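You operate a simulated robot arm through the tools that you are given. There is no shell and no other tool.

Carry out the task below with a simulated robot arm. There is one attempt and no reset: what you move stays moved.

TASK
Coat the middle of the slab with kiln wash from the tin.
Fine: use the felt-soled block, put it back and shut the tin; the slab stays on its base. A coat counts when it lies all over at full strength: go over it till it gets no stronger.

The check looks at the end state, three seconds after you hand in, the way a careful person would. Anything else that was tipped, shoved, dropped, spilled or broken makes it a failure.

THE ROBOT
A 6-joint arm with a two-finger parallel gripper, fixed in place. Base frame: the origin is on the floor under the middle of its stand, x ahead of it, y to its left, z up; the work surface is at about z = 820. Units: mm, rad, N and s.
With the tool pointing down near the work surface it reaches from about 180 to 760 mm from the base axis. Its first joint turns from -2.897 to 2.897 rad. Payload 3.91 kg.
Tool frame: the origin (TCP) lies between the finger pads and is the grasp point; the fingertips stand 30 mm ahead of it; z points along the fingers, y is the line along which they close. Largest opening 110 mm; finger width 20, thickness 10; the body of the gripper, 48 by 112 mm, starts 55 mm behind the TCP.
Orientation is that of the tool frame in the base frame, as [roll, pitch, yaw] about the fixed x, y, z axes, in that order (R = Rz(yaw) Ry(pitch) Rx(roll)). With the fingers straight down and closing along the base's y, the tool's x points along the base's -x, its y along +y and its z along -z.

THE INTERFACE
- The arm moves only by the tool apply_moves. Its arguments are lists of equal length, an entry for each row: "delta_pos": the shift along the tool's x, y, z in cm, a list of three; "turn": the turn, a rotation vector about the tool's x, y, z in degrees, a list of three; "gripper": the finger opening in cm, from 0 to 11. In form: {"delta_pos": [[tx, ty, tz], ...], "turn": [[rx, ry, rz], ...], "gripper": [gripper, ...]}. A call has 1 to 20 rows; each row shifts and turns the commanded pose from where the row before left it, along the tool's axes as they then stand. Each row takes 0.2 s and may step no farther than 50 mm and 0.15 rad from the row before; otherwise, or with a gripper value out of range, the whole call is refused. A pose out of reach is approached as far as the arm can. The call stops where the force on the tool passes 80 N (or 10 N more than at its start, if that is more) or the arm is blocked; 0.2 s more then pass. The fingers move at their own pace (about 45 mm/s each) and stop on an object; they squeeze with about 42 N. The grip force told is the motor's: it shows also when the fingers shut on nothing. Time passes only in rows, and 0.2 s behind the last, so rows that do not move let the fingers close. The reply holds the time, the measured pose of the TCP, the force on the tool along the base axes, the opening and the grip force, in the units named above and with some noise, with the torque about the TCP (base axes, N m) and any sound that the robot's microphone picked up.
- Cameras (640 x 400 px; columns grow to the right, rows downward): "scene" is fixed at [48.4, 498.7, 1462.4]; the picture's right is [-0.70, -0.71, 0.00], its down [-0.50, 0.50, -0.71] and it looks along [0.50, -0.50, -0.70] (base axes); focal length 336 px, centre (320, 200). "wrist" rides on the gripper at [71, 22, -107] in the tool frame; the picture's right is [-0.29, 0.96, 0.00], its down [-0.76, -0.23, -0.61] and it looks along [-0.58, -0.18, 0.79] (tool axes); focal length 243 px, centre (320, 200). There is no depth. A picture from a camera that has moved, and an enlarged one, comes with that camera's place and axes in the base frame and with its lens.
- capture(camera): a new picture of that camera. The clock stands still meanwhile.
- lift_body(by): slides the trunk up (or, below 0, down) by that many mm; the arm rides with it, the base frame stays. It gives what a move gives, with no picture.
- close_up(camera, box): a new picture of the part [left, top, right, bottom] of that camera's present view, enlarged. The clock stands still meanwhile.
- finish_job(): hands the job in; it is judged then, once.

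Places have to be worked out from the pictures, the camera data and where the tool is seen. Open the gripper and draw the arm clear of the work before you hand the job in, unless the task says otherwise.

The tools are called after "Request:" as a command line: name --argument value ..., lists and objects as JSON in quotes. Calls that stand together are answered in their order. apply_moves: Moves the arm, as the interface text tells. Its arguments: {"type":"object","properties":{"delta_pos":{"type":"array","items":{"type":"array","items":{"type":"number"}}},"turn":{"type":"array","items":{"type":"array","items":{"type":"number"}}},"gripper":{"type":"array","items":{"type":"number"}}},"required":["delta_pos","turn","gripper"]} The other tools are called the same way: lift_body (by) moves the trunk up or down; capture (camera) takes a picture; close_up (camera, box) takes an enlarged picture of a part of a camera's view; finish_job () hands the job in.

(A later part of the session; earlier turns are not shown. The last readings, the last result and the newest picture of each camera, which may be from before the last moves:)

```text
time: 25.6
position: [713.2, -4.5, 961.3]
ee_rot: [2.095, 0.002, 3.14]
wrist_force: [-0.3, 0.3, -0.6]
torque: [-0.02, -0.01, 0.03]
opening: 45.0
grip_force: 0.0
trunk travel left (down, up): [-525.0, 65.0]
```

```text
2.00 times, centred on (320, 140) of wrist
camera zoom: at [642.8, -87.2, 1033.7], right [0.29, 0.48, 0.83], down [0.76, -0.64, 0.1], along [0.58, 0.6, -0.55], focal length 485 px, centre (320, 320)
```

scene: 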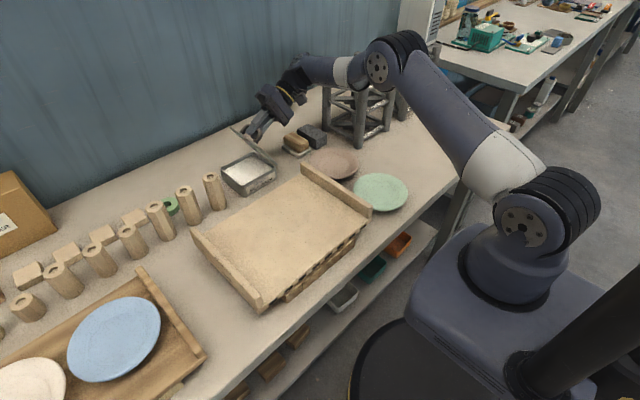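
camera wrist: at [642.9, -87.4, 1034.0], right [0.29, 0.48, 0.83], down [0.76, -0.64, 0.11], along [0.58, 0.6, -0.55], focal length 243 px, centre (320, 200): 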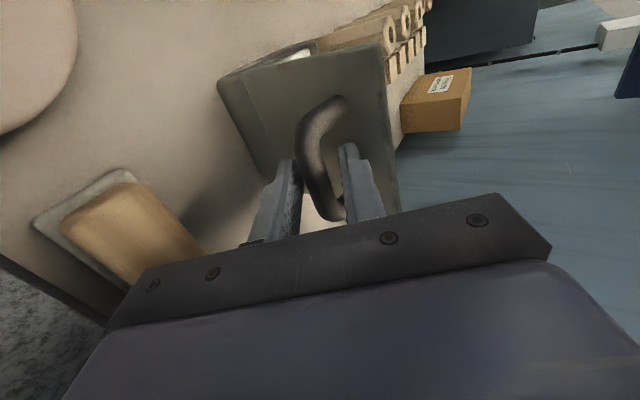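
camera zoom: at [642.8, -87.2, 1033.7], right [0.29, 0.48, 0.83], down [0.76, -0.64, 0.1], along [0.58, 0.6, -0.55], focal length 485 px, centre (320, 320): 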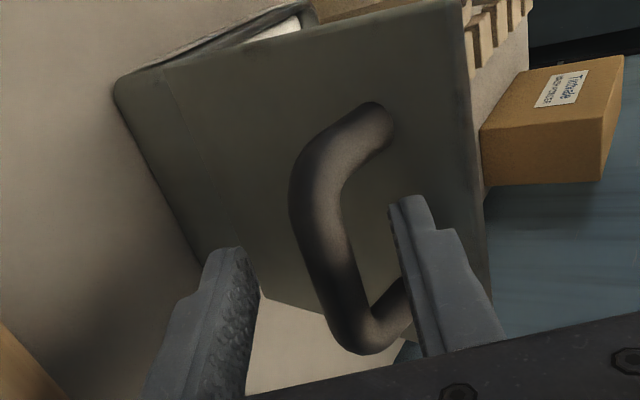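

The lid rests stably at about 105° with no load on the fingers. I'll retreat along the tool axis, rise, and turn the tool back to vertical.

Request:
apply_moves --delta_pos '[[0, 0, -1.8], [0, 0, -1.8], [0, 2.6, -1.5], [0, 2.6, -1.5], [0, 2.6, -1.5], [0, 0, 0], [0, 0, 0], [0, 0, 0], [0, 0, 0], [0, 0, 0], [0, 0, 0], [0, 0, 0]]' --turn '[[0, 0, 0], [0, 0, 0], [0, 0, 0], [0, 0, 0], [0, 0, 0], [8.57, 0, 0], [8.57, 0, 0], [8.57, 0, 0], [8.57, 0, 0], [8.57, 0, 0], [8.57, 0, 0], [8.57, 0, 0]]' --gripper '[4.5, 4.5, 4.5, 4.5, 4.5, 4.5, 4.5, 4.5, 4.5, 4.5, 4.5, 4.5]'

Request:
capture --camera "scene"

Request:
capture --camera "wrist"

```text
time: 28.2
position: [713.2, -37.1, 1069.4]
ee_rot: [-3.138, 0.002, 3.141]
wrist_force: [0.1, -0.6, 0.2]
torque: [-0.04, 0.01, -0.04]
opening: 44.8
grip_force: 0.0
trunk travel left (down, up): [-525.0, 65.0]
```

```text
taken
```

scene: 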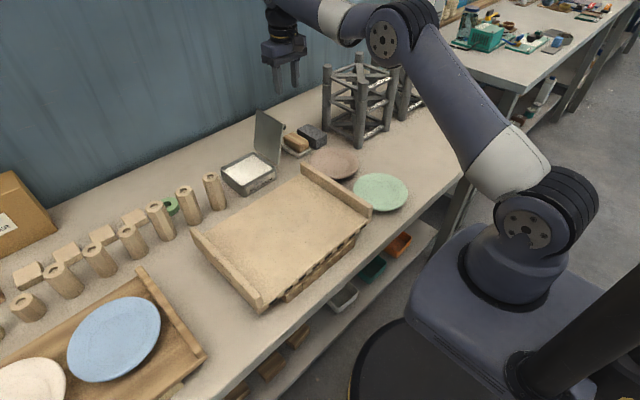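

```text
taken
camera wrist: at [642.9, -14.6, 1176.3], right [0.29, 0.96, 0.0], down [0.76, -0.23, 0.61], along [0.58, -0.18, -0.79], focal length 243 px, centre (320, 200)
```

wrist: 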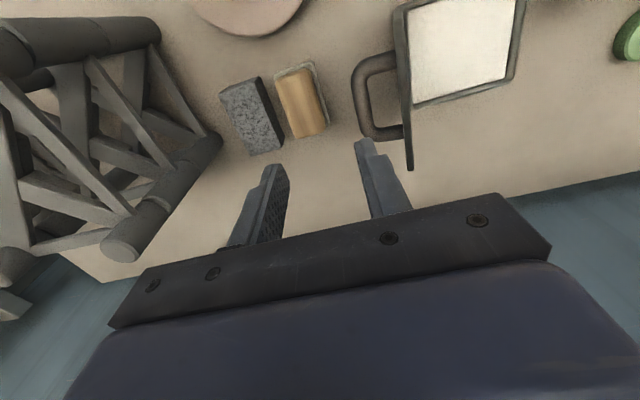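

The tin is open and the tool is vertical again. I'll zoom on the block and lid to get their positions for the pick.

Request:
close_up --camera "wrist" --box '[200, 20, 440, 180]'

Request:
close_up --camera "scene" --box '[215, 95, 335, 200]'

```text
2.50 times, centred on (320, 100) of wrist
camera zoom: at [642.9, -14.6, 1176.3], right [0.29, 0.96, 0.0], down [0.76, -0.23, 0.61], along [0.58, -0.18, -0.79], focal length 606 px, centre (320, 450)
```

zoom: 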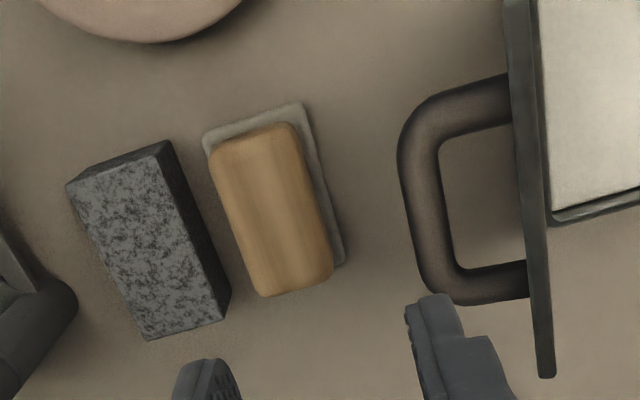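

```text
3.81 times, centred on (275, 148) of scene
camera zoom: at [48.4, 498.7, 1462.4], right [-0.7, -0.71, 0.0], down [-0.5, 0.5, -0.71], along [0.5, -0.5, -0.7], focal length 1278 px, centre (491, 400)
```

zoom: 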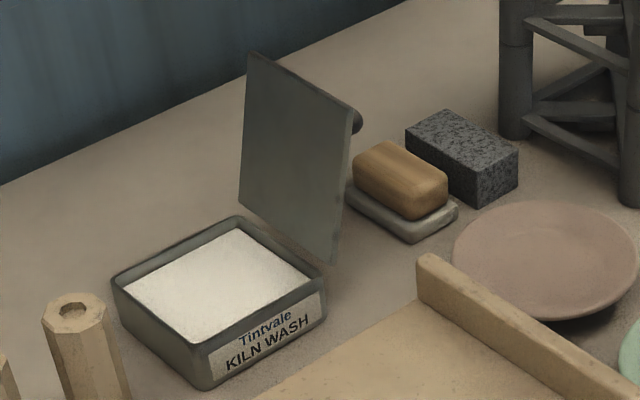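

With the scene camera recalibrated against the tool, the block centre is at about (724, -64), felt x 682–768 and wood top z≈861. The open lid's handle reaches y≈-3, so gripping across the block's width would put the gripper body too near it; I'll yaw 90° and grip the block along its length instead.

Request:
apply_moves --delta_pos '[[0, 0, 0], [0, 0, 0], [0, 0, 0], [0, 0, 0], [0, 0, 0], [0, 0, 0], [0, 0, 0], [0, 0, 0], [0, 0, 0], [0, 0, 0], [0, 0, 0], [0.67, -0.27, 2.7], [0.67, -0.27, 2.7], [0.67, -0.27, 2.7], [0.67, -0.27, 2.7]]' --turn '[[0, 0, -8.182], [0, 0, -8.182], [0, 0, -8.182], [0, 0, -8.182], [0, 0, -8.182], [0, 0, -8.182], [0, 0, -8.182], [0, 0, -8.182], [0, 0, -8.182], [0, 0, -8.182], [0, 0, -8.182], [0, 0, 0], [0, 0, 0], [0, 0, 0], [0, 0, 0]]' --gripper '[4.5, 4.5, 4.5, 6, 8, 10, 10, 10, 10, 10, 10, 10, 10, 10, 10]'

Request:
capture --camera "wrist"

Request:
close_up --camera "scene" --box '[235, 75, 355, 180]'

```text
time: 31.4
position: [724.4, -63.3, 960.0]
ee_rot: [3.141, -0.001, -1.57]
wrist_force: [-0.5, -0.7, -0.3]
torque: [0.02, -0.01, -0.03]
opening: 100.0
grip_force: 0.0
trunk travel left (down, up): [-525.0, 65.0]
```

```text
taken
camera wrist: at [703.8, -135.9, 1068.0], right [-0.96, 0.29, 0.0], down [0.23, 0.76, 0.61], along [0.18, 0.58, -0.79], focal length 243 px, centre (320, 200)
```

wrist: 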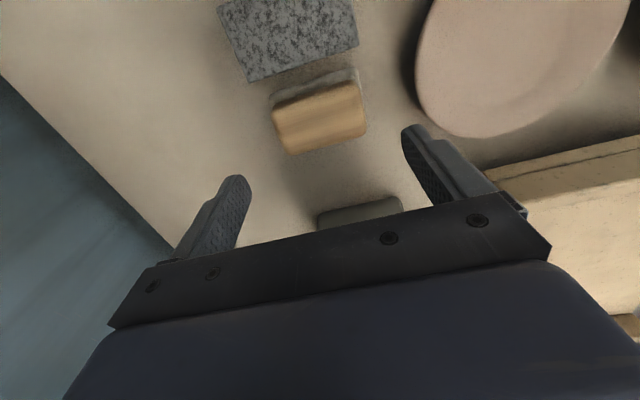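

```text
3.81 times, centred on (295, 128) of scene
camera zoom: at [48.4, 498.7, 1462.4], right [-0.7, -0.71, 0.0], down [-0.5, 0.5, -0.71], along [0.5, -0.5, -0.7], focal length 1278 px, centre (415, 476)
```

zoom: 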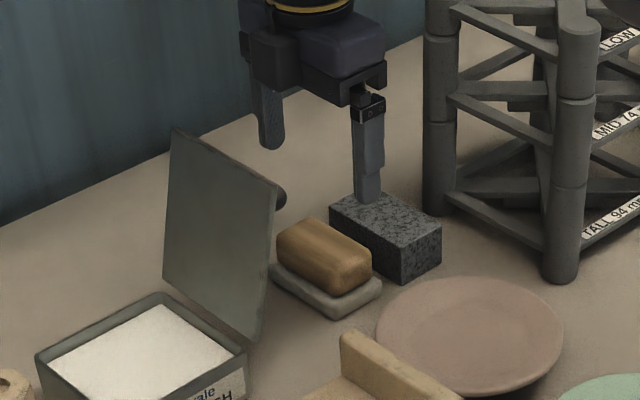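

The block lies between the fingers in x. I'll zoom to measure its centre more accurately before descending.

Request:
close_up --camera "wrist" --box '[230, 40, 410, 200]'

```text
2.50 times, centred on (320, 120) of wrist
camera zoom: at [703.8, -135.9, 1068.0], right [-0.96, 0.29, 0.0], down [0.23, 0.76, 0.61], along [0.18, 0.58, -0.79], focal length 606 px, centre (320, 400)
```

zoom: 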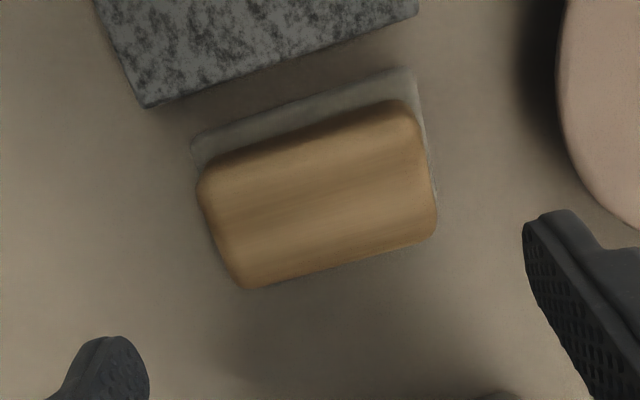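

Wood measures x≈688–768, y≈-82 to -42 (centre ≈ (727, -63)). I'll descend so the fingertips sit at z≈838, just above the felt, then close gently.

Request:
apply_moves --delta_pos '[[0, -0.2, 2.5], [0, 0, 2.5], [0, 0, 2.0], [0, 0, 1.2], [0, 0, 0.6]]' --turn '[[0, 0, 0], [0, 0, 0], [0, 0, 0], [0, 0, 0], [0, 0, 0]]' --gripper '[10, 10, 10, 10, 10]'

Request:
close_up --camera "scene" --box '[235, 85, 345, 180]'

Request:
capture --camera "wrist"

```text
time: 32.6
position: [726.3, -62.2, 873.3]
ee_rot: [3.141, 0.0, -1.571]
wrist_force: [0.1, 0.0, 0.2]
torque: [0.02, -0.03, -0.03]
opening: 100.2
grip_force: 0.0
trunk travel left (down, up): [-525.0, 65.0]
```

```text
4.21 times, centred on (290, 132) of scene
camera zoom: at [48.4, 498.7, 1462.4], right [-0.7, -0.71, 0.0], down [-0.5, 0.5, -0.71], along [0.5, -0.5, -0.7], focal length 1413 px, centre (446, 484)
```

zoom: 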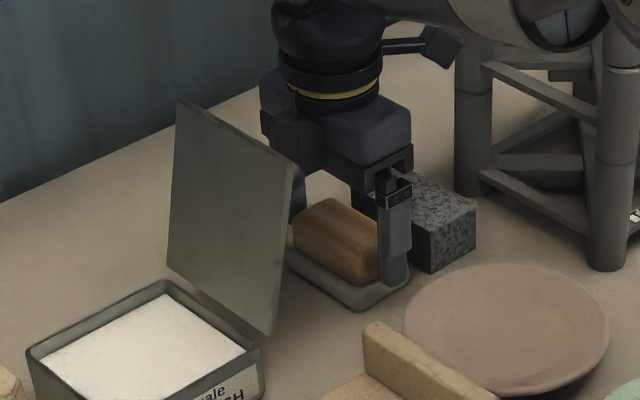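

```text
taken
camera wrist: at [705.3, -134.0, 981.0], right [-0.96, 0.29, 0.0], down [0.23, 0.76, 0.61], along [0.18, 0.58, -0.79], focal length 243 px, centre (320, 200)
```

wrist: 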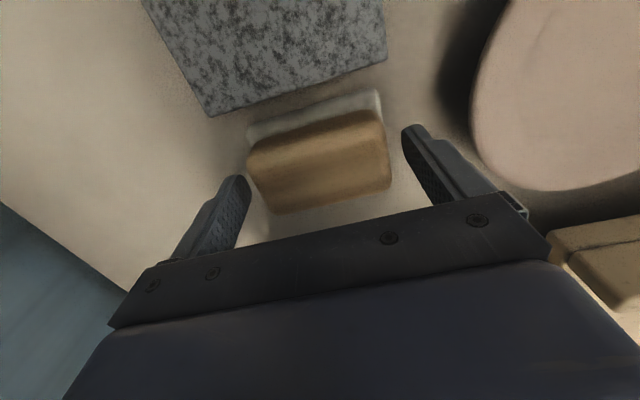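

Alignment is good. I'll lower 4 mm more and close on the block's ends.

Request:
apply_moves --delta_pos '[[0, -0.05, 0.4], [0, 0, 0], [0, 0, 0], [0, 0, 0], [0, 0, 0]]' --turn '[[0, 0, 0], [0, 0, 0], [0, 0, 0], [0, 0, 0], [0, 0, 0]]' --gripper '[9.2, 8.6, 8.0, 7.5, 7.0]'

Request:
close_up --camera "scene" --box '[235, 85, 345, 180]'

Request:
close_up --camera "wrist" --box '[200, 70, 440, 230]'

```text
time: 33.8
position: [727.1, -62.5, 868.3]
ee_rot: [-3.14, 0.0, -1.572]
wrist_force: [0.5, -0.7, -0.3]
torque: [0.02, -0.02, -0.03]
opening: 77.4
grip_force: 41.9
trunk travel left (down, up): [-525.0, 65.0]
```

```text
4.21 times, centred on (290, 132) of scene
camera zoom: at [48.4, 498.7, 1462.4], right [-0.7, -0.71, 0.0], down [-0.5, 0.5, -0.71], along [0.5, -0.5, -0.7], focal length 1413 px, centre (446, 484)
```

zoom: 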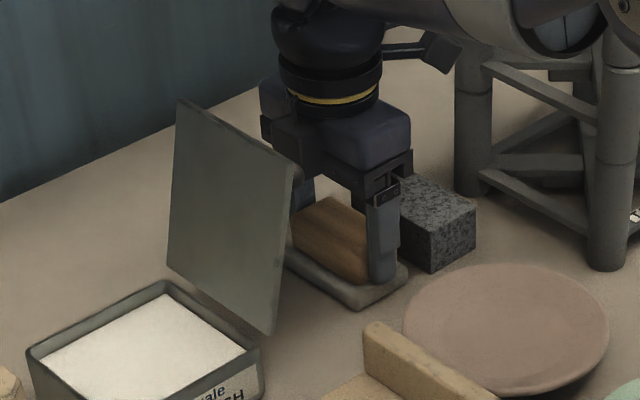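

```text
2.50 times, centred on (320, 150) of wrist
camera zoom: at [706.1, -134.3, 976.7], right [-0.96, 0.29, 0.0], down [0.23, 0.76, 0.61], along [0.18, 0.58, -0.79], focal length 606 px, centre (320, 325)
```

zoom: 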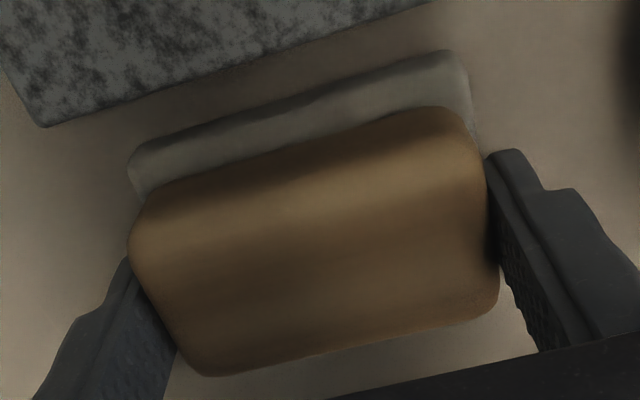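

Gripped at 77 mm with no side load (return pose: TCP (727, -62.5, 868), yaw -1.571). Lifting straight up and checking the hold.

Request:
apply_moves --delta_pos '[[0, 0, -1.0], [0, 0, -2.0], [0, 0, -3.0], [0, 0, -3.5], [0, 0, -3.5]]' --turn '[[0, 0, 0], [0, 0, 0], [0, 0, 0], [0, 0, 0], [0, 0, 0]]' --gripper '[7, 7, 7, 7, 7]'

Request:
close_up --camera "scene" --box '[225, 65, 345, 180]'

Request:
capture --camera "wrist"

```text
time: 35.0
position: [726.7, -62.5, 999.5]
ee_rot: [3.139, 0.0, -1.57]
wrist_force: [-1.0, -0.5, -2.3]
torque: [0.0, 0.0, -0.01]
opening: 77.0
grip_force: 41.7
trunk travel left (down, up): [-525.0, 65.0]
```

```text
3.48 times, centred on (285, 122) of scene
camera zoom: at [48.4, 498.7, 1462.4], right [-0.7, -0.71, 0.0], down [-0.5, 0.5, -0.71], along [0.5, -0.5, -0.7], focal length 1167 px, centre (442, 470)
```

zoom: 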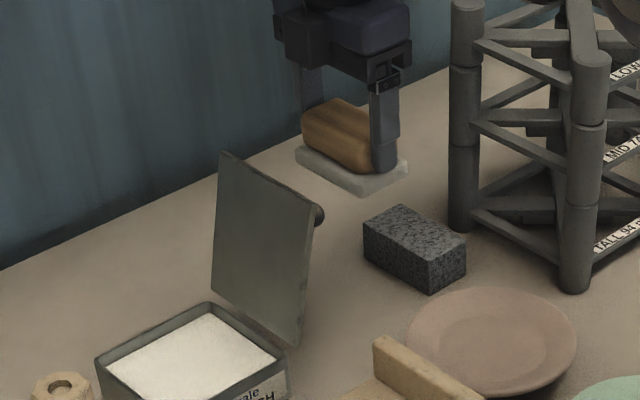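

```text
taken
camera wrist: at [705.9, -134.5, 1107.6], right [-0.96, 0.29, 0.0], down [0.23, 0.76, 0.61], along [0.18, 0.58, -0.79], focal length 243 px, centre (320, 200)
```

wrist: 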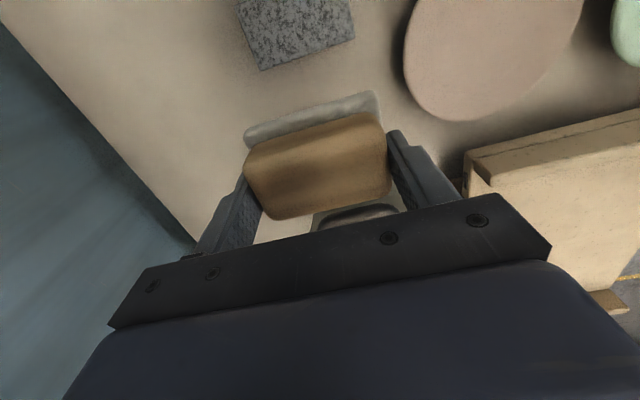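

The felt sole came up with the block, so this is the right tool (sole is 48 mm below TCP). I'll rise clear of the lid and move over the tin to inspect it from above.

Request:
apply_moves --delta_pos '[[0, 0, -4.0], [0, 0, -4.0], [-4.15, 0.22, 0], [-4.15, 0.22, 0], [-4.15, 0.22, 0], [-4.15, 0.22, 0], [-4.15, 0.22, 0]]' --turn '[[0, 0, 0], [0, 0, 0], [0, 0, 0], [0, 0, 0], [0, 0, 0], [0, 0, 0], [0, 0, 0]]' --gripper '[7, 7, 7, 7, 7, 7, 7]'

Request:
capture --camera "wrist"

Request:
close_up --camera "scene" --box '[195, 45, 315, 200]'

```text
time: 36.6
position: [713.3, 144.8, 1077.3]
ee_rot: [-3.141, 0.0, -1.57]
wrist_force: [0.9, -0.7, -1.1]
torque: [0.01, -0.01, -0.01]
opening: 77.7
grip_force: 42.0
trunk travel left (down, up): [-525.0, 65.0]
```

```text
taken
camera wrist: at [693.6, 73.3, 1186.4], right [-0.96, 0.29, 0.0], down [0.23, 0.76, 0.61], along [0.18, 0.58, -0.79], focal length 243 px, centre (320, 200)
```

wrist: 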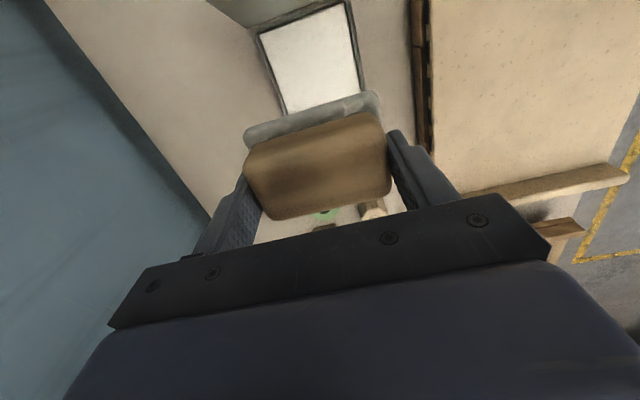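

```text
2.58 times, centred on (255, 122) of scene
camera zoom: at [48.4, 498.7, 1462.4], right [-0.7, -0.71, 0.0], down [-0.5, 0.5, -0.71], along [0.5, -0.5, -0.7], focal length 866 px, centre (488, 400)
```

zoom: 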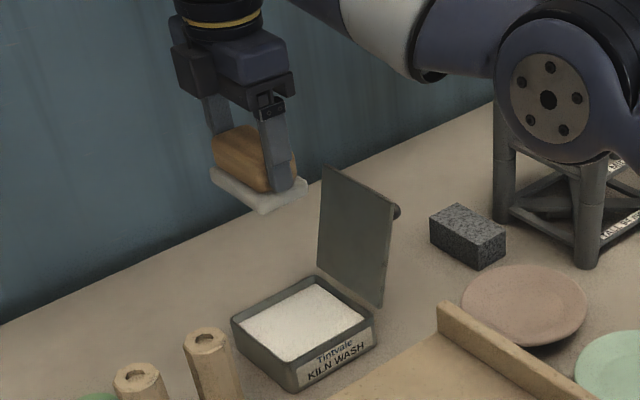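

I'll zoom in on the tin's rim from the wrist and scene cameras to locate the inner walls.

Request:
close_up --camera "wrist" --box '[220, 0, 400, 130]'

Request:
close_up --camera "scene" --box '[215, 140, 285, 195]'

```text
3.08 times, centred on (310, 65) of wrist
camera zoom: at [693.6, 73.3, 1186.4], right [-0.96, 0.29, 0.0], down [0.23, 0.76, 0.61], along [0.18, 0.58, -0.79], focal length 746 px, centre (351, 615)
```

zoom: 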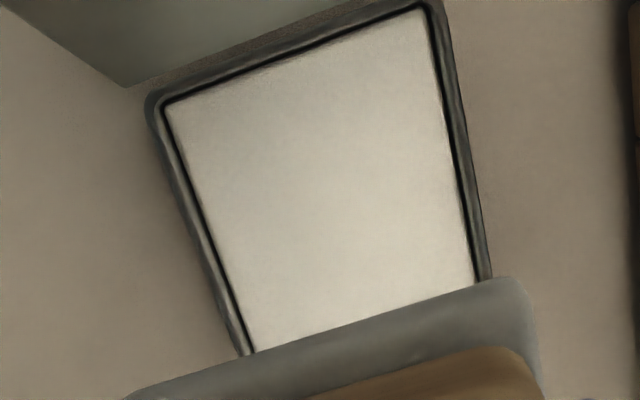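

```text
7.27 times, centred on (250, 168) of scene
camera zoom: at [48.4, 498.7, 1462.4], right [-0.7, -0.71, 0.0], down [-0.5, 0.5, -0.71], along [0.5, -0.5, -0.7], focal length 2440 px, centre (829, 436)
```

zoom: 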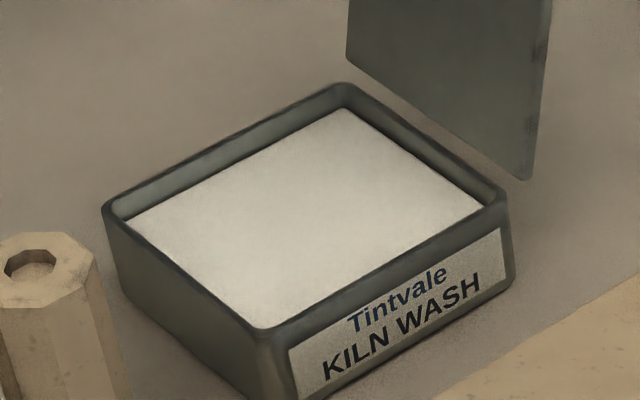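

Inner tin walls: x≈667–765, y≈71–179; rim z≈867, wash surface roughly 852–859. Felt spans TCP ±43 in x. I'll align at about (715, 149) and come down to just above the rim, checking clearances.

Request:
apply_moves --delta_pos '[[-0.4, -0.17, 3.5], [0, 0, 4.0], [0, 0, 4.0], [0, 0, 3.5]]' --turn '[[0, 0, 0], [0, 0, 0], [0, 0, 0], [0, 0, 0]]' --gripper '[7, 7, 7, 7]'

Request:
close_up --camera "scene" --box '[205, 95, 305, 205]'

Request:
capture --camera "wrist"

```text
time: 37.6
position: [717.2, 145.2, 928.9]
ee_rot: [-3.141, 0.001, -1.57]
wrist_force: [-0.1, -0.1, -0.2]
torque: [0.01, -0.04, -0.01]
opening: 77.2
grip_force: 41.8
trunk travel left (down, up): [-525.0, 65.0]
```

```text
3.64 times, centred on (255, 150) of scene
camera zoom: at [48.4, 498.7, 1462.4], right [-0.7, -0.71, 0.0], down [-0.5, 0.5, -0.71], along [0.5, -0.5, -0.7], focal length 1220 px, centre (556, 382)
```

zoom: 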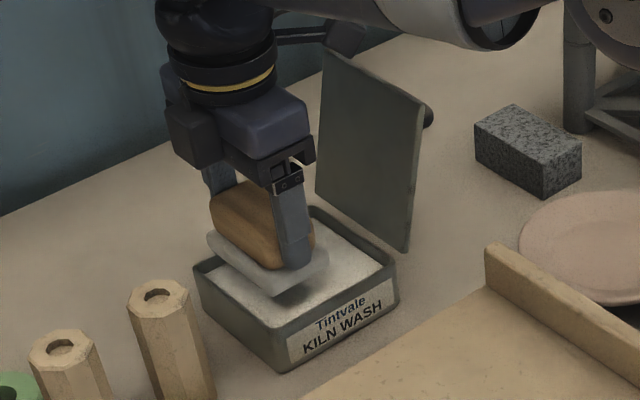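

```text
taken
camera wrist: at [696.2, 74.1, 1036.9], right [-0.96, 0.29, 0.0], down [0.23, 0.76, 0.61], along [0.18, 0.58, -0.79], focal length 243 px, centre (320, 200)
```

wrist: 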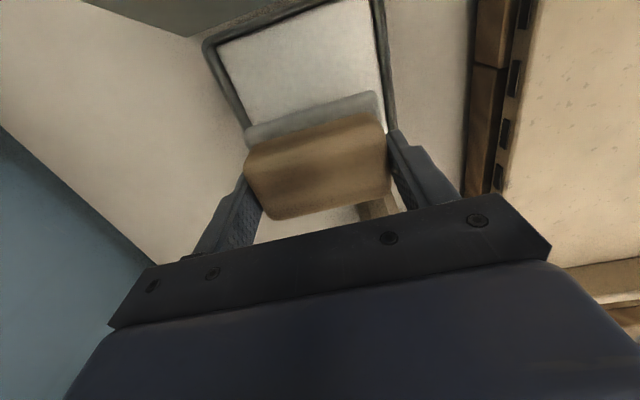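

The felt is over the tin opening. I'll re-read the pose with a still row, since y reads a little less than I commanded.

Request:
apply_moves --delta_pos '[[0, 0, 0]]' --turn '[[0, 0, 0]]' --gripper '[7]'

Request:
close_up --camera "wrist" --box '[190, 0, 430, 150]'

```text
time: 38.0
position: [716.6, 145.5, 928.8]
ee_rot: [3.14, 0.0, -1.57]
wrist_force: [-0.5, 0.3, -1.6]
torque: [0.01, 0.01, 0.02]
opening: 77.2
grip_force: 42.2
trunk travel left (down, up): [-525.0, 65.0]
```

```text
2.67 times, centred on (310, 75) of wrist
camera zoom: at [696.1, 74.1, 1037.2], right [-0.96, 0.29, 0.0], down [0.23, 0.76, 0.61], along [0.18, 0.58, -0.79], focal length 647 px, centre (347, 533)
```

zoom: 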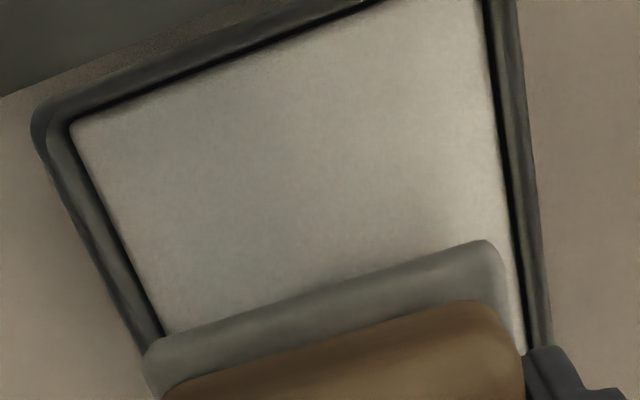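

Centred in x (felt 677–756 within 667–766). I'll shift 3 mm toward +y for camera/lid clearance and descend to just above the wash.

Request:
apply_moves --delta_pos '[[-0.3, 0, 0.8], [0, 0, 0.8], [0, 0, 0.4], [0, 0, 0.2]]' --turn '[[0, 0, 0], [0, 0, 0], [0, 0, 0], [0, 0, 0]]' --gripper '[7, 7, 7, 7]'

Request:
close_up --camera "wrist" --box '[190, 0, 430, 150]'

Request:
close_up --camera "scene" --box '[215, 115, 295, 205]'

```text
time: 39.0
position: [716.2, 150.8, 906.7]
ee_rot: [3.14, 0.0, -1.572]
wrist_force: [-0.4, -0.2, -0.6]
torque: [-0.02, -0.01, 0.01]
opening: 77.3
grip_force: 42.3
trunk travel left (down, up): [-525.0, 65.0]
```

```text
2.67 times, centred on (310, 75) of wrist
camera zoom: at [696.0, 79.4, 1014.4], right [-0.96, 0.29, 0.0], down [0.23, 0.76, 0.61], along [0.18, 0.58, -0.79], focal length 647 px, centre (347, 533)
```

zoom: 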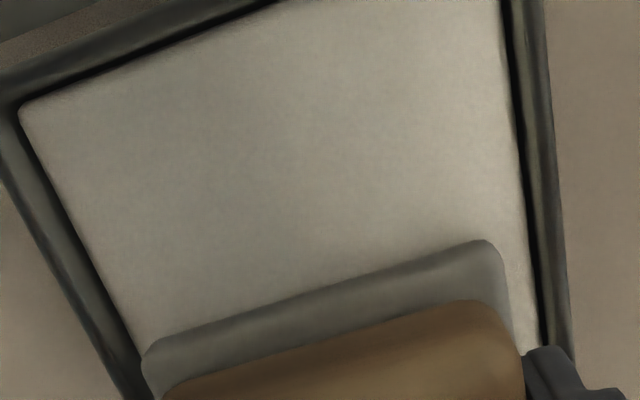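

```text
4.44 times, centred on (255, 160) of scene
camera zoom: at [48.4, 498.7, 1462.4], right [-0.7, -0.71, 0.0], down [-0.5, 0.5, -0.71], along [0.5, -0.5, -0.7], focal length 1491 px, centre (609, 378)
```

zoom: 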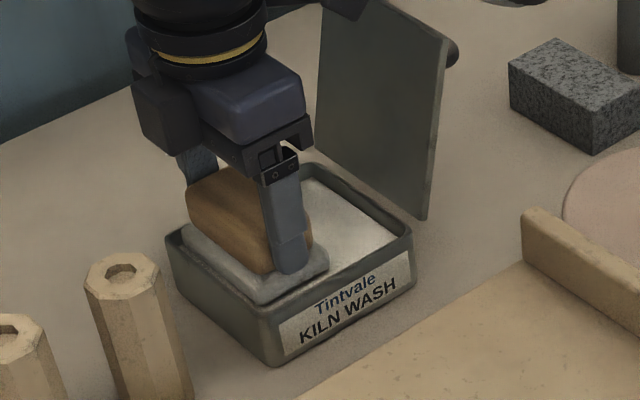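

Felt sole is at about z 859, inside the rim. Descending in 2 mm steps and watching for contact force.

Request:
apply_moves --delta_pos '[[0.1, 0, 0.2], [0, 0, 0.2]]' --turn '[[0, 0, 0], [0, 0, 0]]' --gripper '[7, 7]'

Request:
close_up --camera "wrist" --box '[190, 0, 430, 150]'

```text
time: 39.6
position: [717.3, 150.3, 905.9]
ee_rot: [-3.138, -0.001, -1.571]
wrist_force: [0.6, 1.0, 9.5]
torque: [-0.07, 0.43, -0.01]
opening: 77.4
grip_force: 41.9
trunk travel left (down, up): [-525.0, 65.0]
```

```text
2.67 times, centred on (310, 75) of wrist
camera zoom: at [695.5, 78.9, 1012.7], right [-0.96, 0.29, 0.0], down [0.23, 0.76, 0.61], along [0.18, 0.58, -0.79], focal length 647 px, centre (347, 533)
```

zoom: 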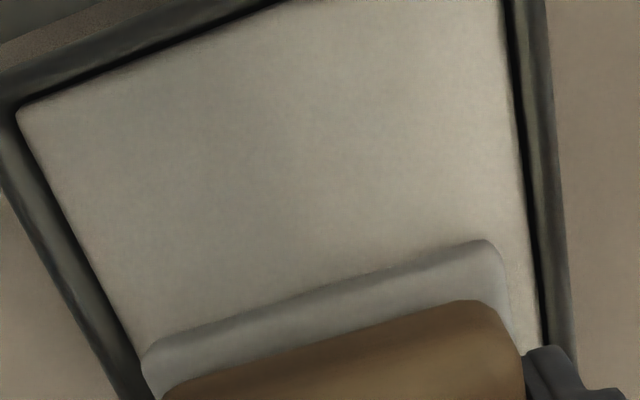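

Contact at TCP z≈906 (about 9.5 N, centred toward the -x end of the felt). I'll press 1 mm more and hold, checking whether the contact evens out.

Request:
apply_moves --delta_pos '[[0, 0, 0.1], [0, 0, 0]]' --turn '[[0, 0, 0], [0, 0, 0]]' --gripper '[7, 7]'

Request:
close_up --camera "scene" --box '[215, 125, 285, 205]'

```text
time: 40.2
position: [716.8, 149.9, 904.4]
ee_rot: [-3.136, 0.002, -1.571]
wrist_force: [2.5, -0.4, 23.8]
torque: [-0.14, 0.74, 0.0]
opening: 77.3
grip_force: 41.9
trunk travel left (down, up): [-525.0, 65.0]
```

```text
5.00 times, centred on (250, 165) of scene
camera zoom: at [48.4, 498.7, 1462.4], right [-0.7, -0.71, 0.0], down [-0.5, 0.5, -0.71], along [0.5, -0.5, -0.7], focal length 1678 px, centre (670, 375)
```

zoom: 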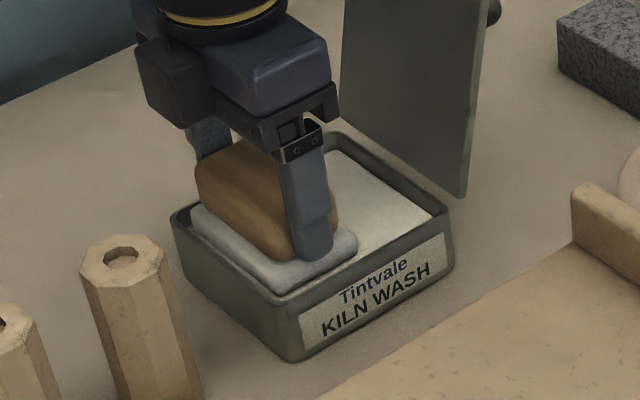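

The contact is evening out (24 N, offset shrinking). The block's -x end is slightly low, so I'll tilt the tool about 0.8° to level the sole on the wash.

Request:
apply_moves --delta_pos '[[0, 0, 0], [0, 0, 0]]' --turn '[[-0.8, 0, 0], [0, 0, 0]]' --gripper '[7, 7]'

```text
time: 40.8
position: [716.7, 150.2, 904.8]
ee_rot: [3.134, 0.002, -1.572]
wrist_force: [7.0, 2.7, 23.8]
torque: [-0.03, -1.21, 0.1]
opening: 77.1
grip_force: 41.9
trunk travel left (down, up): [-525.0, 65.0]
```

Over-corrected (offset flipped to +37 mm); going back by half.

Request:
apply_moves --delta_pos '[[0, 0, 0], [0, 0, 0]]' --turn '[[0.4, 0, 0], [0, 0, 0]]' --gripper '[7, 7]'

```text
time: 41.4
position: [715.9, 150.3, 903.8]
ee_rot: [3.138, 0.002, -1.57]
wrist_force: [5.4, 3.3, 25.6]
torque: [0.07, 0.1, 0.08]
opening: 77.1
grip_force: 42.2
trunk travel left (down, up): [-525.0, 65.0]
```

Balanced contact at 25 N, so the sole is evenly on the wash. I'll lift out, go over the slab's centre line (x≈466) at the -y end, and stop above the surface.

Request:
apply_moves --delta_pos '[[0, 0, 0], [0, 0, -1.5], [0, 0, -3.5], [0, 0, -3.5], [0, 4.2, 0], [0, 4.2, 0], [0, 4.2, 0], [0, 4.2, 0], [0, 4.2, 0], [0, 4.0, 0], [4.1, 0, 0], [4.1, 0, 0], [0, 0, 2.0], [0, 0, 2.5]]' --turn '[[0, 0, 0], [0, 0, 0], [0, 0, 0], [0, 0, 0], [0, 0, 0], [0, 0, 0], [0, 0, 0], [0, 0, 0], [0, 0, 0], [0, 0, 0], [0, 0, 0], [0, 0, 0], [0, 0, 0], [0, 0, 0]]' --gripper '[7, 7, 7, 7, 7, 7, 7, 7, 7, 7, 7, 7, 7, 7]'

Request:
capture --camera "wrist"

Request:
capture --camera "scene"

```text
time: 44.4
position: [466.4, 66.8, 942.5]
ee_rot: [3.131, 0.002, -1.571]
wrist_force: [-0.6, 1.1, -0.8]
torque: [-0.05, -0.06, -0.02]
opening: 77.2
grip_force: 41.8
trunk travel left (down, up): [-525.0, 65.0]
```

```text
taken
camera wrist: at [446.7, -3.8, 1049.7], right [-0.96, 0.29, 0.01], down [0.24, 0.76, 0.61], along [0.17, 0.58, -0.8], focal length 243 px, centre (320, 200)
```

wrist: 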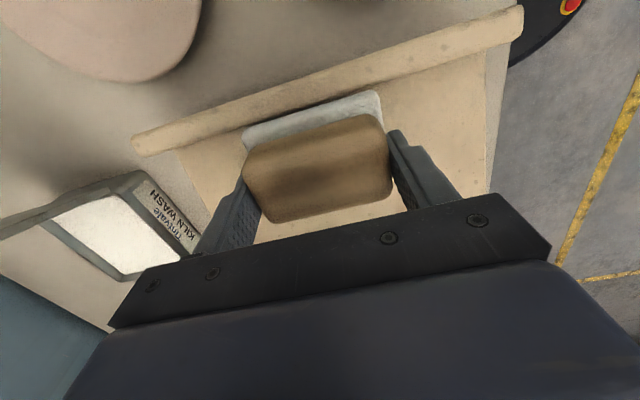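

```text
taken
```

scene: 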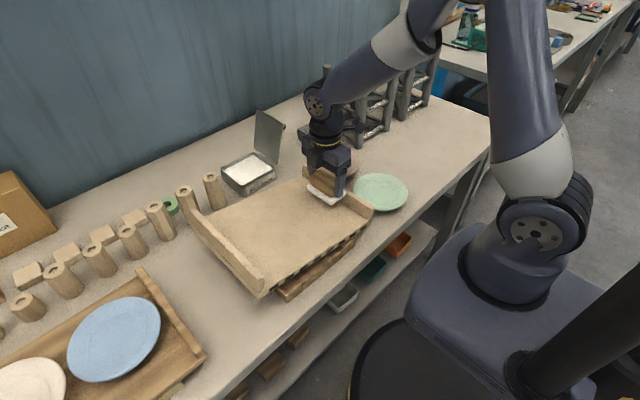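

The felt now looks whitened, so it's loaded. But the slab looks different in the scene picture, as though its +y end is raised, so I need a closer look before doing anything else.

Request:
close_up --camera "scene" --box '[175, 140, 395, 310]'

Request:
close_up --camera "scene" --box '[290, 150, 390, 240]'

```text
2.35 times, centred on (285, 225) of scene
camera zoom: at [48.4, 498.7, 1462.4], right [-0.7, -0.71, 0.0], down [-0.5, 0.5, -0.71], along [0.5, -0.5, -0.7], focal length 790 px, centre (402, 141)
```

zoom: 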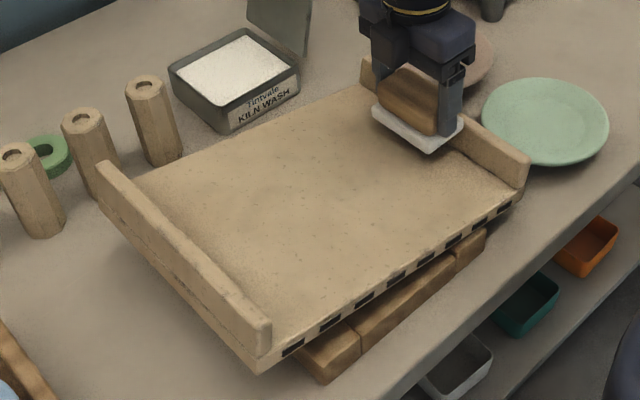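

```text
4.44 times, centred on (340, 195) of scene
camera zoom: at [48.4, 498.7, 1462.4], right [-0.7, -0.71, 0.0], down [-0.5, 0.5, -0.71], along [0.5, -0.5, -0.7], focal length 1491 px, centre (231, 222)
```

zoom: 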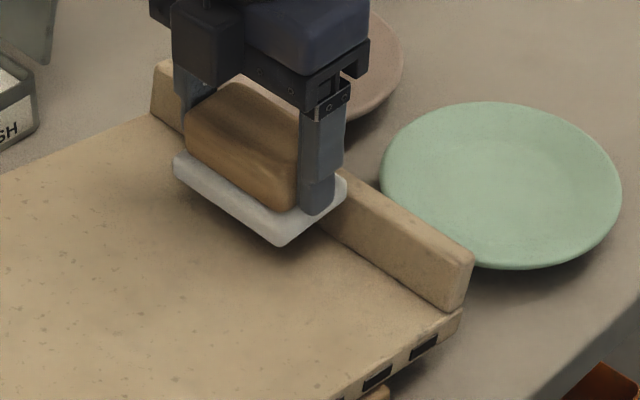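

The felt's -y edge has come down on the -y rail (its top is higher than I judged, ≈ 902) and is tipping the slab. I'll raise the tool straight up right away so the slab can settle back on its bricks.

Request:
apply_moves --delta_pos '[[0, 0, -2.5], [0, 0, -2.5]]' --turn '[[0, 0, 0], [0, 0, 0]]' --gripper '[7, 7]'

Request:
close_up --camera "scene" --box '[175, 140, 395, 310]'

```text
time: 45.0
position: [468.4, 69.4, 992.5]
ee_rot: [3.135, 0.0, -1.571]
wrist_force: [0.2, 0.5, -0.6]
torque: [0.01, -0.03, 0.0]
opening: 77.4
grip_force: 42.8
trunk travel left (down, up): [-525.0, 65.0]
```

```text
2.35 times, centred on (285, 225) of scene
camera zoom: at [48.4, 498.7, 1462.4], right [-0.7, -0.71, 0.0], down [-0.5, 0.5, -0.71], along [0.5, -0.5, -0.7], focal length 790 px, centre (402, 141)
```

zoom: 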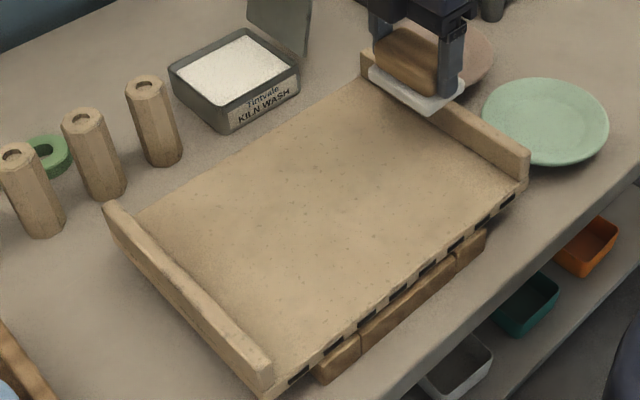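

It dropped back onto the bricks. I'll raise the arm out of the way, let everything settle, and compare the slab's position with the pictures taken before.

Request:
apply_moves --delta_pos '[[0, 0, -4.0], [0, 0, -4.0], [0, -4.5, 0], [0, -4.5, 0], [0, -4.5, 0], [0, 0, 0], [0, 0, 0], [0, 0, 0]]' --turn '[[0, 0, 0], [0, 0, 0], [0, 0, 0], [0, 0, 0], [0, 0, 0], [0, 0, 0], [0, 0, 0], [0, 0, 0]]' --gripper '[7, 7, 7, 7, 7, 7, 7, 7]'

Request:
close_up --camera "scene" --box '[280, 150, 380, 230]'

Request:
close_up --camera "scene" --box '[185, 220, 295, 315]'

Request:
close_up --camera "scene" --box '[280, 210, 390, 300]'

Request:
close_up --camera "scene" --box '[180, 160, 400, 320]'

```text
time: 46.8
position: [603.5, 71.5, 1074.3]
ee_rot: [3.135, 0.0, -1.569]
wrist_force: [0.4, 0.1, -1.0]
torque: [0.03, -0.04, -0.01]
opening: 77.3
grip_force: 41.6
trunk travel left (down, up): [-525.0, 65.0]
```

```text
5.00 times, centred on (330, 190) of scene
camera zoom: at [48.4, 498.7, 1462.4], right [-0.7, -0.71, 0.0], down [-0.5, 0.5, -0.71], along [0.5, -0.5, -0.7], focal length 1678 px, centre (270, 250)
```

zoom: 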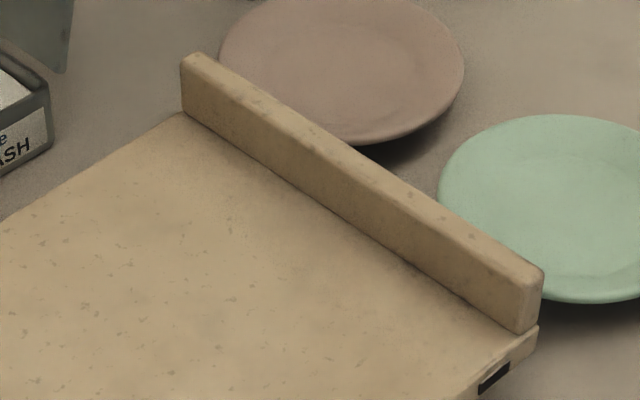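

```text
4.21 times, centred on (240, 268) of scene
camera zoom: at [48.4, 498.7, 1462.4], right [-0.7, -0.71, 0.0], down [-0.5, 0.5, -0.71], along [0.5, -0.5, -0.7], focal length 1413 px, centre (657, -84)
```

zoom: 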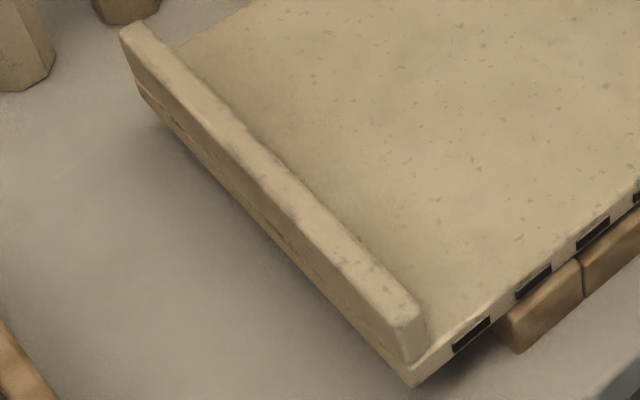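

```text
4.44 times, centred on (335, 255) of scene
camera zoom: at [48.4, 498.7, 1462.4], right [-0.7, -0.71, 0.0], down [-0.5, 0.5, -0.71], along [0.5, -0.5, -0.7], focal length 1491 px, centre (253, -44)
```

zoom: 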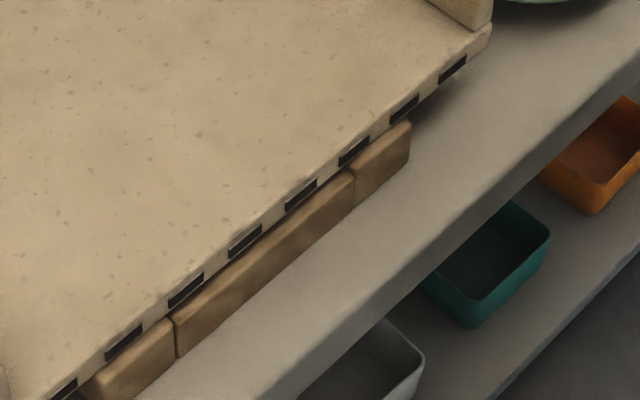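

```text
2.50 times, centred on (290, 240) of scene
camera zoom: at [48.4, 498.7, 1462.4], right [-0.7, -0.71, 0.0], down [-0.5, 0.5, -0.71], along [0.5, -0.5, -0.7], focal length 839 px, centre (395, 100)
```

zoom: 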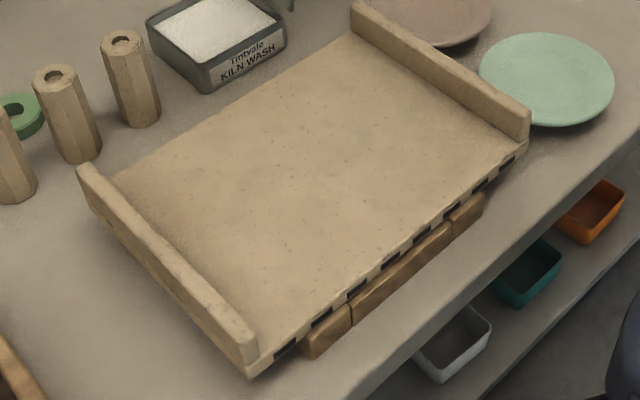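

The slab is level again on its bricks, which haven't moved, but it has slid about 8 mm toward -y (rails now at about y≈34 and 349, rail tops ≈902). I'll start in the middle of the slab, over its support, and come down slowly to find the surface.

Request:
apply_moves --delta_pos '[[-3.2, 3.44, 0], [-3.2, 3.44, 0], [-3.2, 3.44, 0], [-3.2, 3.44, 0], [0, 0, 3.5], [0, 0, 3.5], [0, 0, 3.5], [0, 0, 2.0], [0, 0, 1.0], [0, 0, 0.5]]' --turn '[[0, 0, 0], [0, 0, 0], [0, 0, 0], [0, 0, 0], [0, 0, 0], [0, 0, 0], [0, 0, 0], [0, 0, 0], [0, 0, 0], [0, 0, 0]]' --gripper '[7, 7, 7, 7, 7, 7, 7, 7, 7, 7]'

Request:
close_up --camera "scene" --box '[200, 150, 380, 290]'

```text
time: 49.0
position: [464.2, 196.0, 934.0]
ee_rot: [3.134, 0.0, -1.571]
wrist_force: [-0.8, 0.2, -0.4]
torque: [0.01, -0.01, -0.05]
opening: 77.2
grip_force: 41.4
trunk travel left (down, up): [-525.0, 65.0]
```

```text
2.86 times, centred on (290, 220) of scene
camera zoom: at [48.4, 498.7, 1462.4], right [-0.7, -0.71, 0.0], down [-0.5, 0.5, -0.71], along [0.5, -0.5, -0.7], focal length 959 px, centre (406, 143)
```

zoom: 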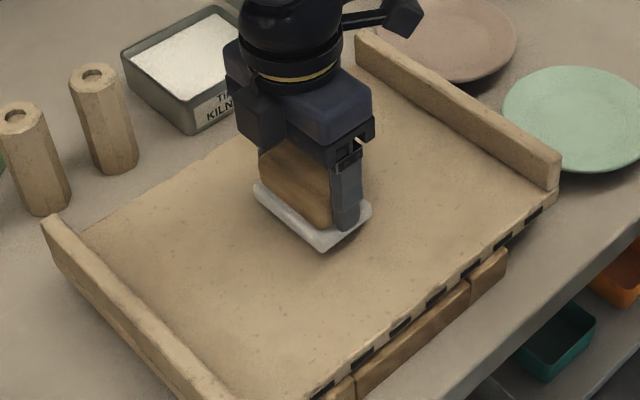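

Sole is about 18 mm above the expected surface. Descending in 3 mm steps.

Request:
apply_moves --delta_pos '[[0, 0, 0.3], [0, 0, 0.3], [0, 0, 0.3], [0, 0, 0.3], [0, 0, 0.2]]' --turn '[[0, 0, 0], [0, 0, 0], [0, 0, 0], [0, 0, 0], [0, 0, 0]]' --gripper '[7, 7, 7, 7, 7]'

```text
time: 50.2
position: [465.1, 195.0, 921.7]
ee_rot: [3.14, 0.003, -1.571]
wrist_force: [-3.0, -0.5, 24.6]
torque: [0.62, -0.25, 0.09]
opening: 77.4
grip_force: 42.0
trunk travel left (down, up): [-525.0, 65.0]
```

Contact: surface is near z≈874, 25 N with pressure toward the felt's +y edge. I'll back off 1 mm and tilt 0.5° to level the sole.

Request:
apply_moves --delta_pos '[[0, 0, -0.08], [0, 0, 0]]' --turn '[[0, -0.5, 0], [0, 0, 0]]' --gripper '[7, 7]'

```text
time: 50.8
position: [464.8, 195.5, 921.9]
ee_rot: [3.138, 0.009, -1.571]
wrist_force: [-0.1, -0.1, 27.8]
torque: [0.74, -0.57, 0.03]
opening: 77.1
grip_force: 41.7
trunk travel left (down, up): [-525.0, 65.0]
```

Still heavy on the +y edge and the force hadn't settled in the earlier reading. I'll raise another 0.6 mm and tilt 1° more in the same direction.

Request:
apply_moves --delta_pos '[[0, 0, -0.06], [0, 0, 0], [0, 0, 0]]' --turn '[[0, -1.0, 0], [0, 0, 0], [0, 0, 0]]' --gripper '[7, 7, 7]'

```text
time: 51.6
position: [465.2, 194.9, 921.8]
ee_rot: [3.136, 0.026, -1.572]
wrist_force: [3.2, -3.6, 20.0]
torque: [0.22, -1.05, -0.22]
opening: 77.4
grip_force: 41.9
trunk travel left (down, up): [-525.0, 65.0]
```

The contact stays at the felt's +y edge, so the block itself probably rotated a little in the grip when it touched the rail. Let me look at how it sits in the fingers.

Request:
close_up --camera "scene" --box '[255, 165, 345, 240]'

Request:
close_up --camera "wrist" --box '[200, 70, 440, 230]'

```text
5.33 times, centred on (300, 202) of scene
camera zoom: at [48.4, 498.7, 1462.4], right [-0.7, -0.71, 0.0], down [-0.5, 0.5, -0.71], along [0.5, -0.5, -0.7], focal length 1790 px, centre (427, 187)
```

zoom: 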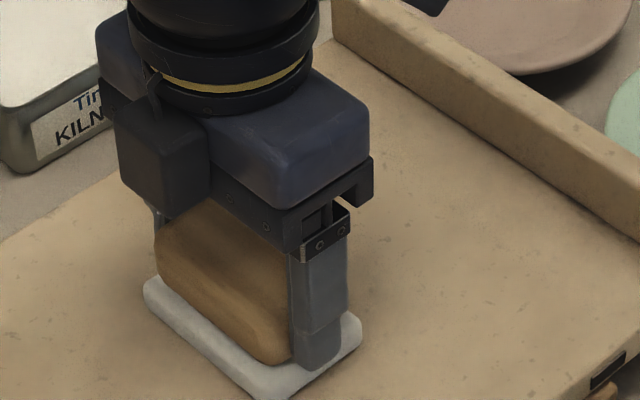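

```text
2.50 times, centred on (320, 150) of wrist
camera zoom: at [444.6, 121.0, 1027.3], right [-0.96, 0.29, 0.01], down [0.23, 0.74, 0.63], along [0.17, 0.6, -0.78], focal length 606 px, centre (320, 325)
```

zoom: 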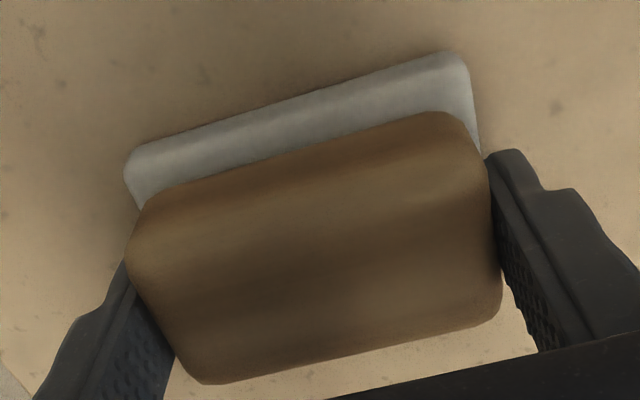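

The block has rotated a few degrees about the finger axis. Since it's standing on the slab now, I'll loosen the grip, bring the tool back to true vertical, and re-grip so the sole is parallel to the slab.

Request:
apply_moves --delta_pos '[[0, 0, -0.05], [0, 0, 0], [0, 0, 0], [0, 0, 0], [0, 0, 0]]' --turn '[[0, 0, 0], [0, 0, 0], [0.35, 1.5, 0], [0, 0, 0], [0, 0, 0]]' --gripper '[8.0, 8.6, 8.6, 8.6, 8.6]'

Request:
close_up --camera "wrist" --box '[200, 70, 440, 230]'

Request:
close_up --camera "scene" --box '[255, 165, 345, 240]'

```text
time: 52.8
position: [465.0, 194.8, 921.1]
ee_rot: [3.14, -0.001, -1.571]
wrist_force: [-1.7, 0.0, 4.6]
torque: [0.01, -0.11, 0.04]
opening: 85.2
grip_force: 0.1
trunk travel left (down, up): [-525.0, 65.0]
```

```text
2.50 times, centred on (320, 150) of wrist
camera zoom: at [444.2, 125.0, 1029.0], right [-0.96, 0.29, 0.0], down [0.23, 0.76, 0.61], along [0.18, 0.58, -0.79], focal length 606 px, centre (320, 325)
```

zoom: 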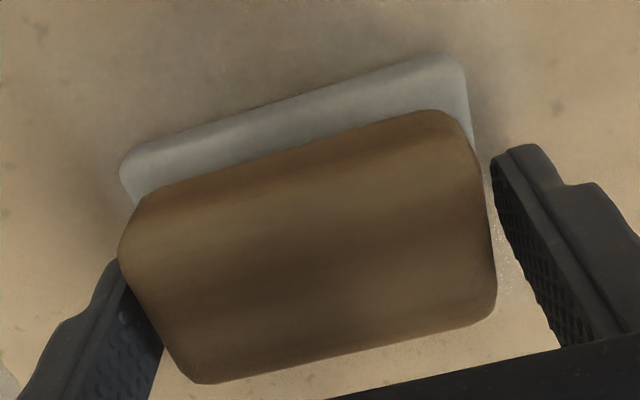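

```text
5.33 times, centred on (300, 202) of scene
camera zoom: at [48.4, 498.7, 1462.4], right [-0.7, -0.71, 0.0], down [-0.5, 0.5, -0.71], along [0.5, -0.5, -0.7], focal length 1790 px, centre (427, 187)
```

zoom: 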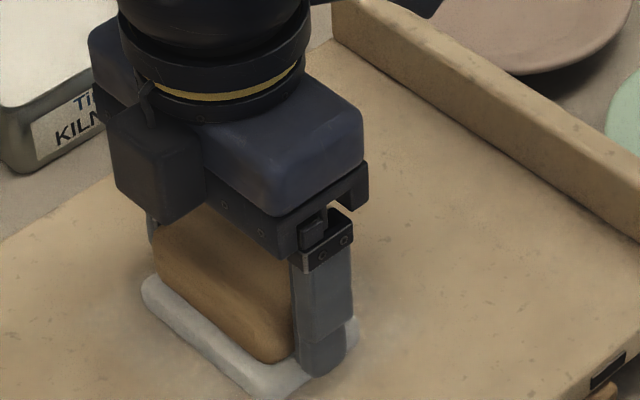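

One finger (+x) is still touching the block, so I'll shift the tool 3 mm toward +x to centre it, then close again with the tool vertical.

Request:
apply_moves --delta_pos '[[0, -0.3, 0], [0, 0, 0], [0, 0, 0], [0, 0, 0], [0, 0, 0]]' --turn '[[0, 0, 0], [0, 0, 0], [0, 0, 0], [0, 0, 0], [0, 0, 0]]' --gripper '[8.6, 8.6, 8, 7, 7]'

Request:
close_up --camera "wrist" --box '[200, 70, 440, 230]'

```text
time: 54.0
position: [466.7, 197.2, 921.0]
ee_rot: [3.139, 0.001, -1.571]
wrist_force: [0.3, 0.5, 0.0]
torque: [-0.03, 0.03, 0.0]
opening: 77.5
grip_force: 42.0
trunk travel left (down, up): [-525.0, 65.0]
```

```text
2.50 times, centred on (320, 150) of wrist
camera zoom: at [447.2, 125.0, 1029.3], right [-0.96, 0.29, 0.0], down [0.23, 0.76, 0.61], along [0.18, 0.58, -0.79], focal length 606 px, centre (320, 325)
```

zoom: 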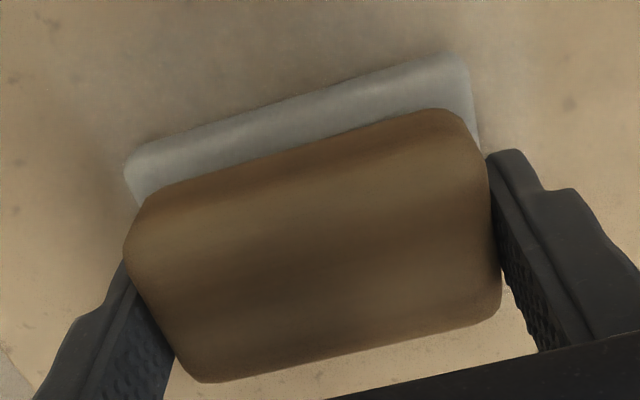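

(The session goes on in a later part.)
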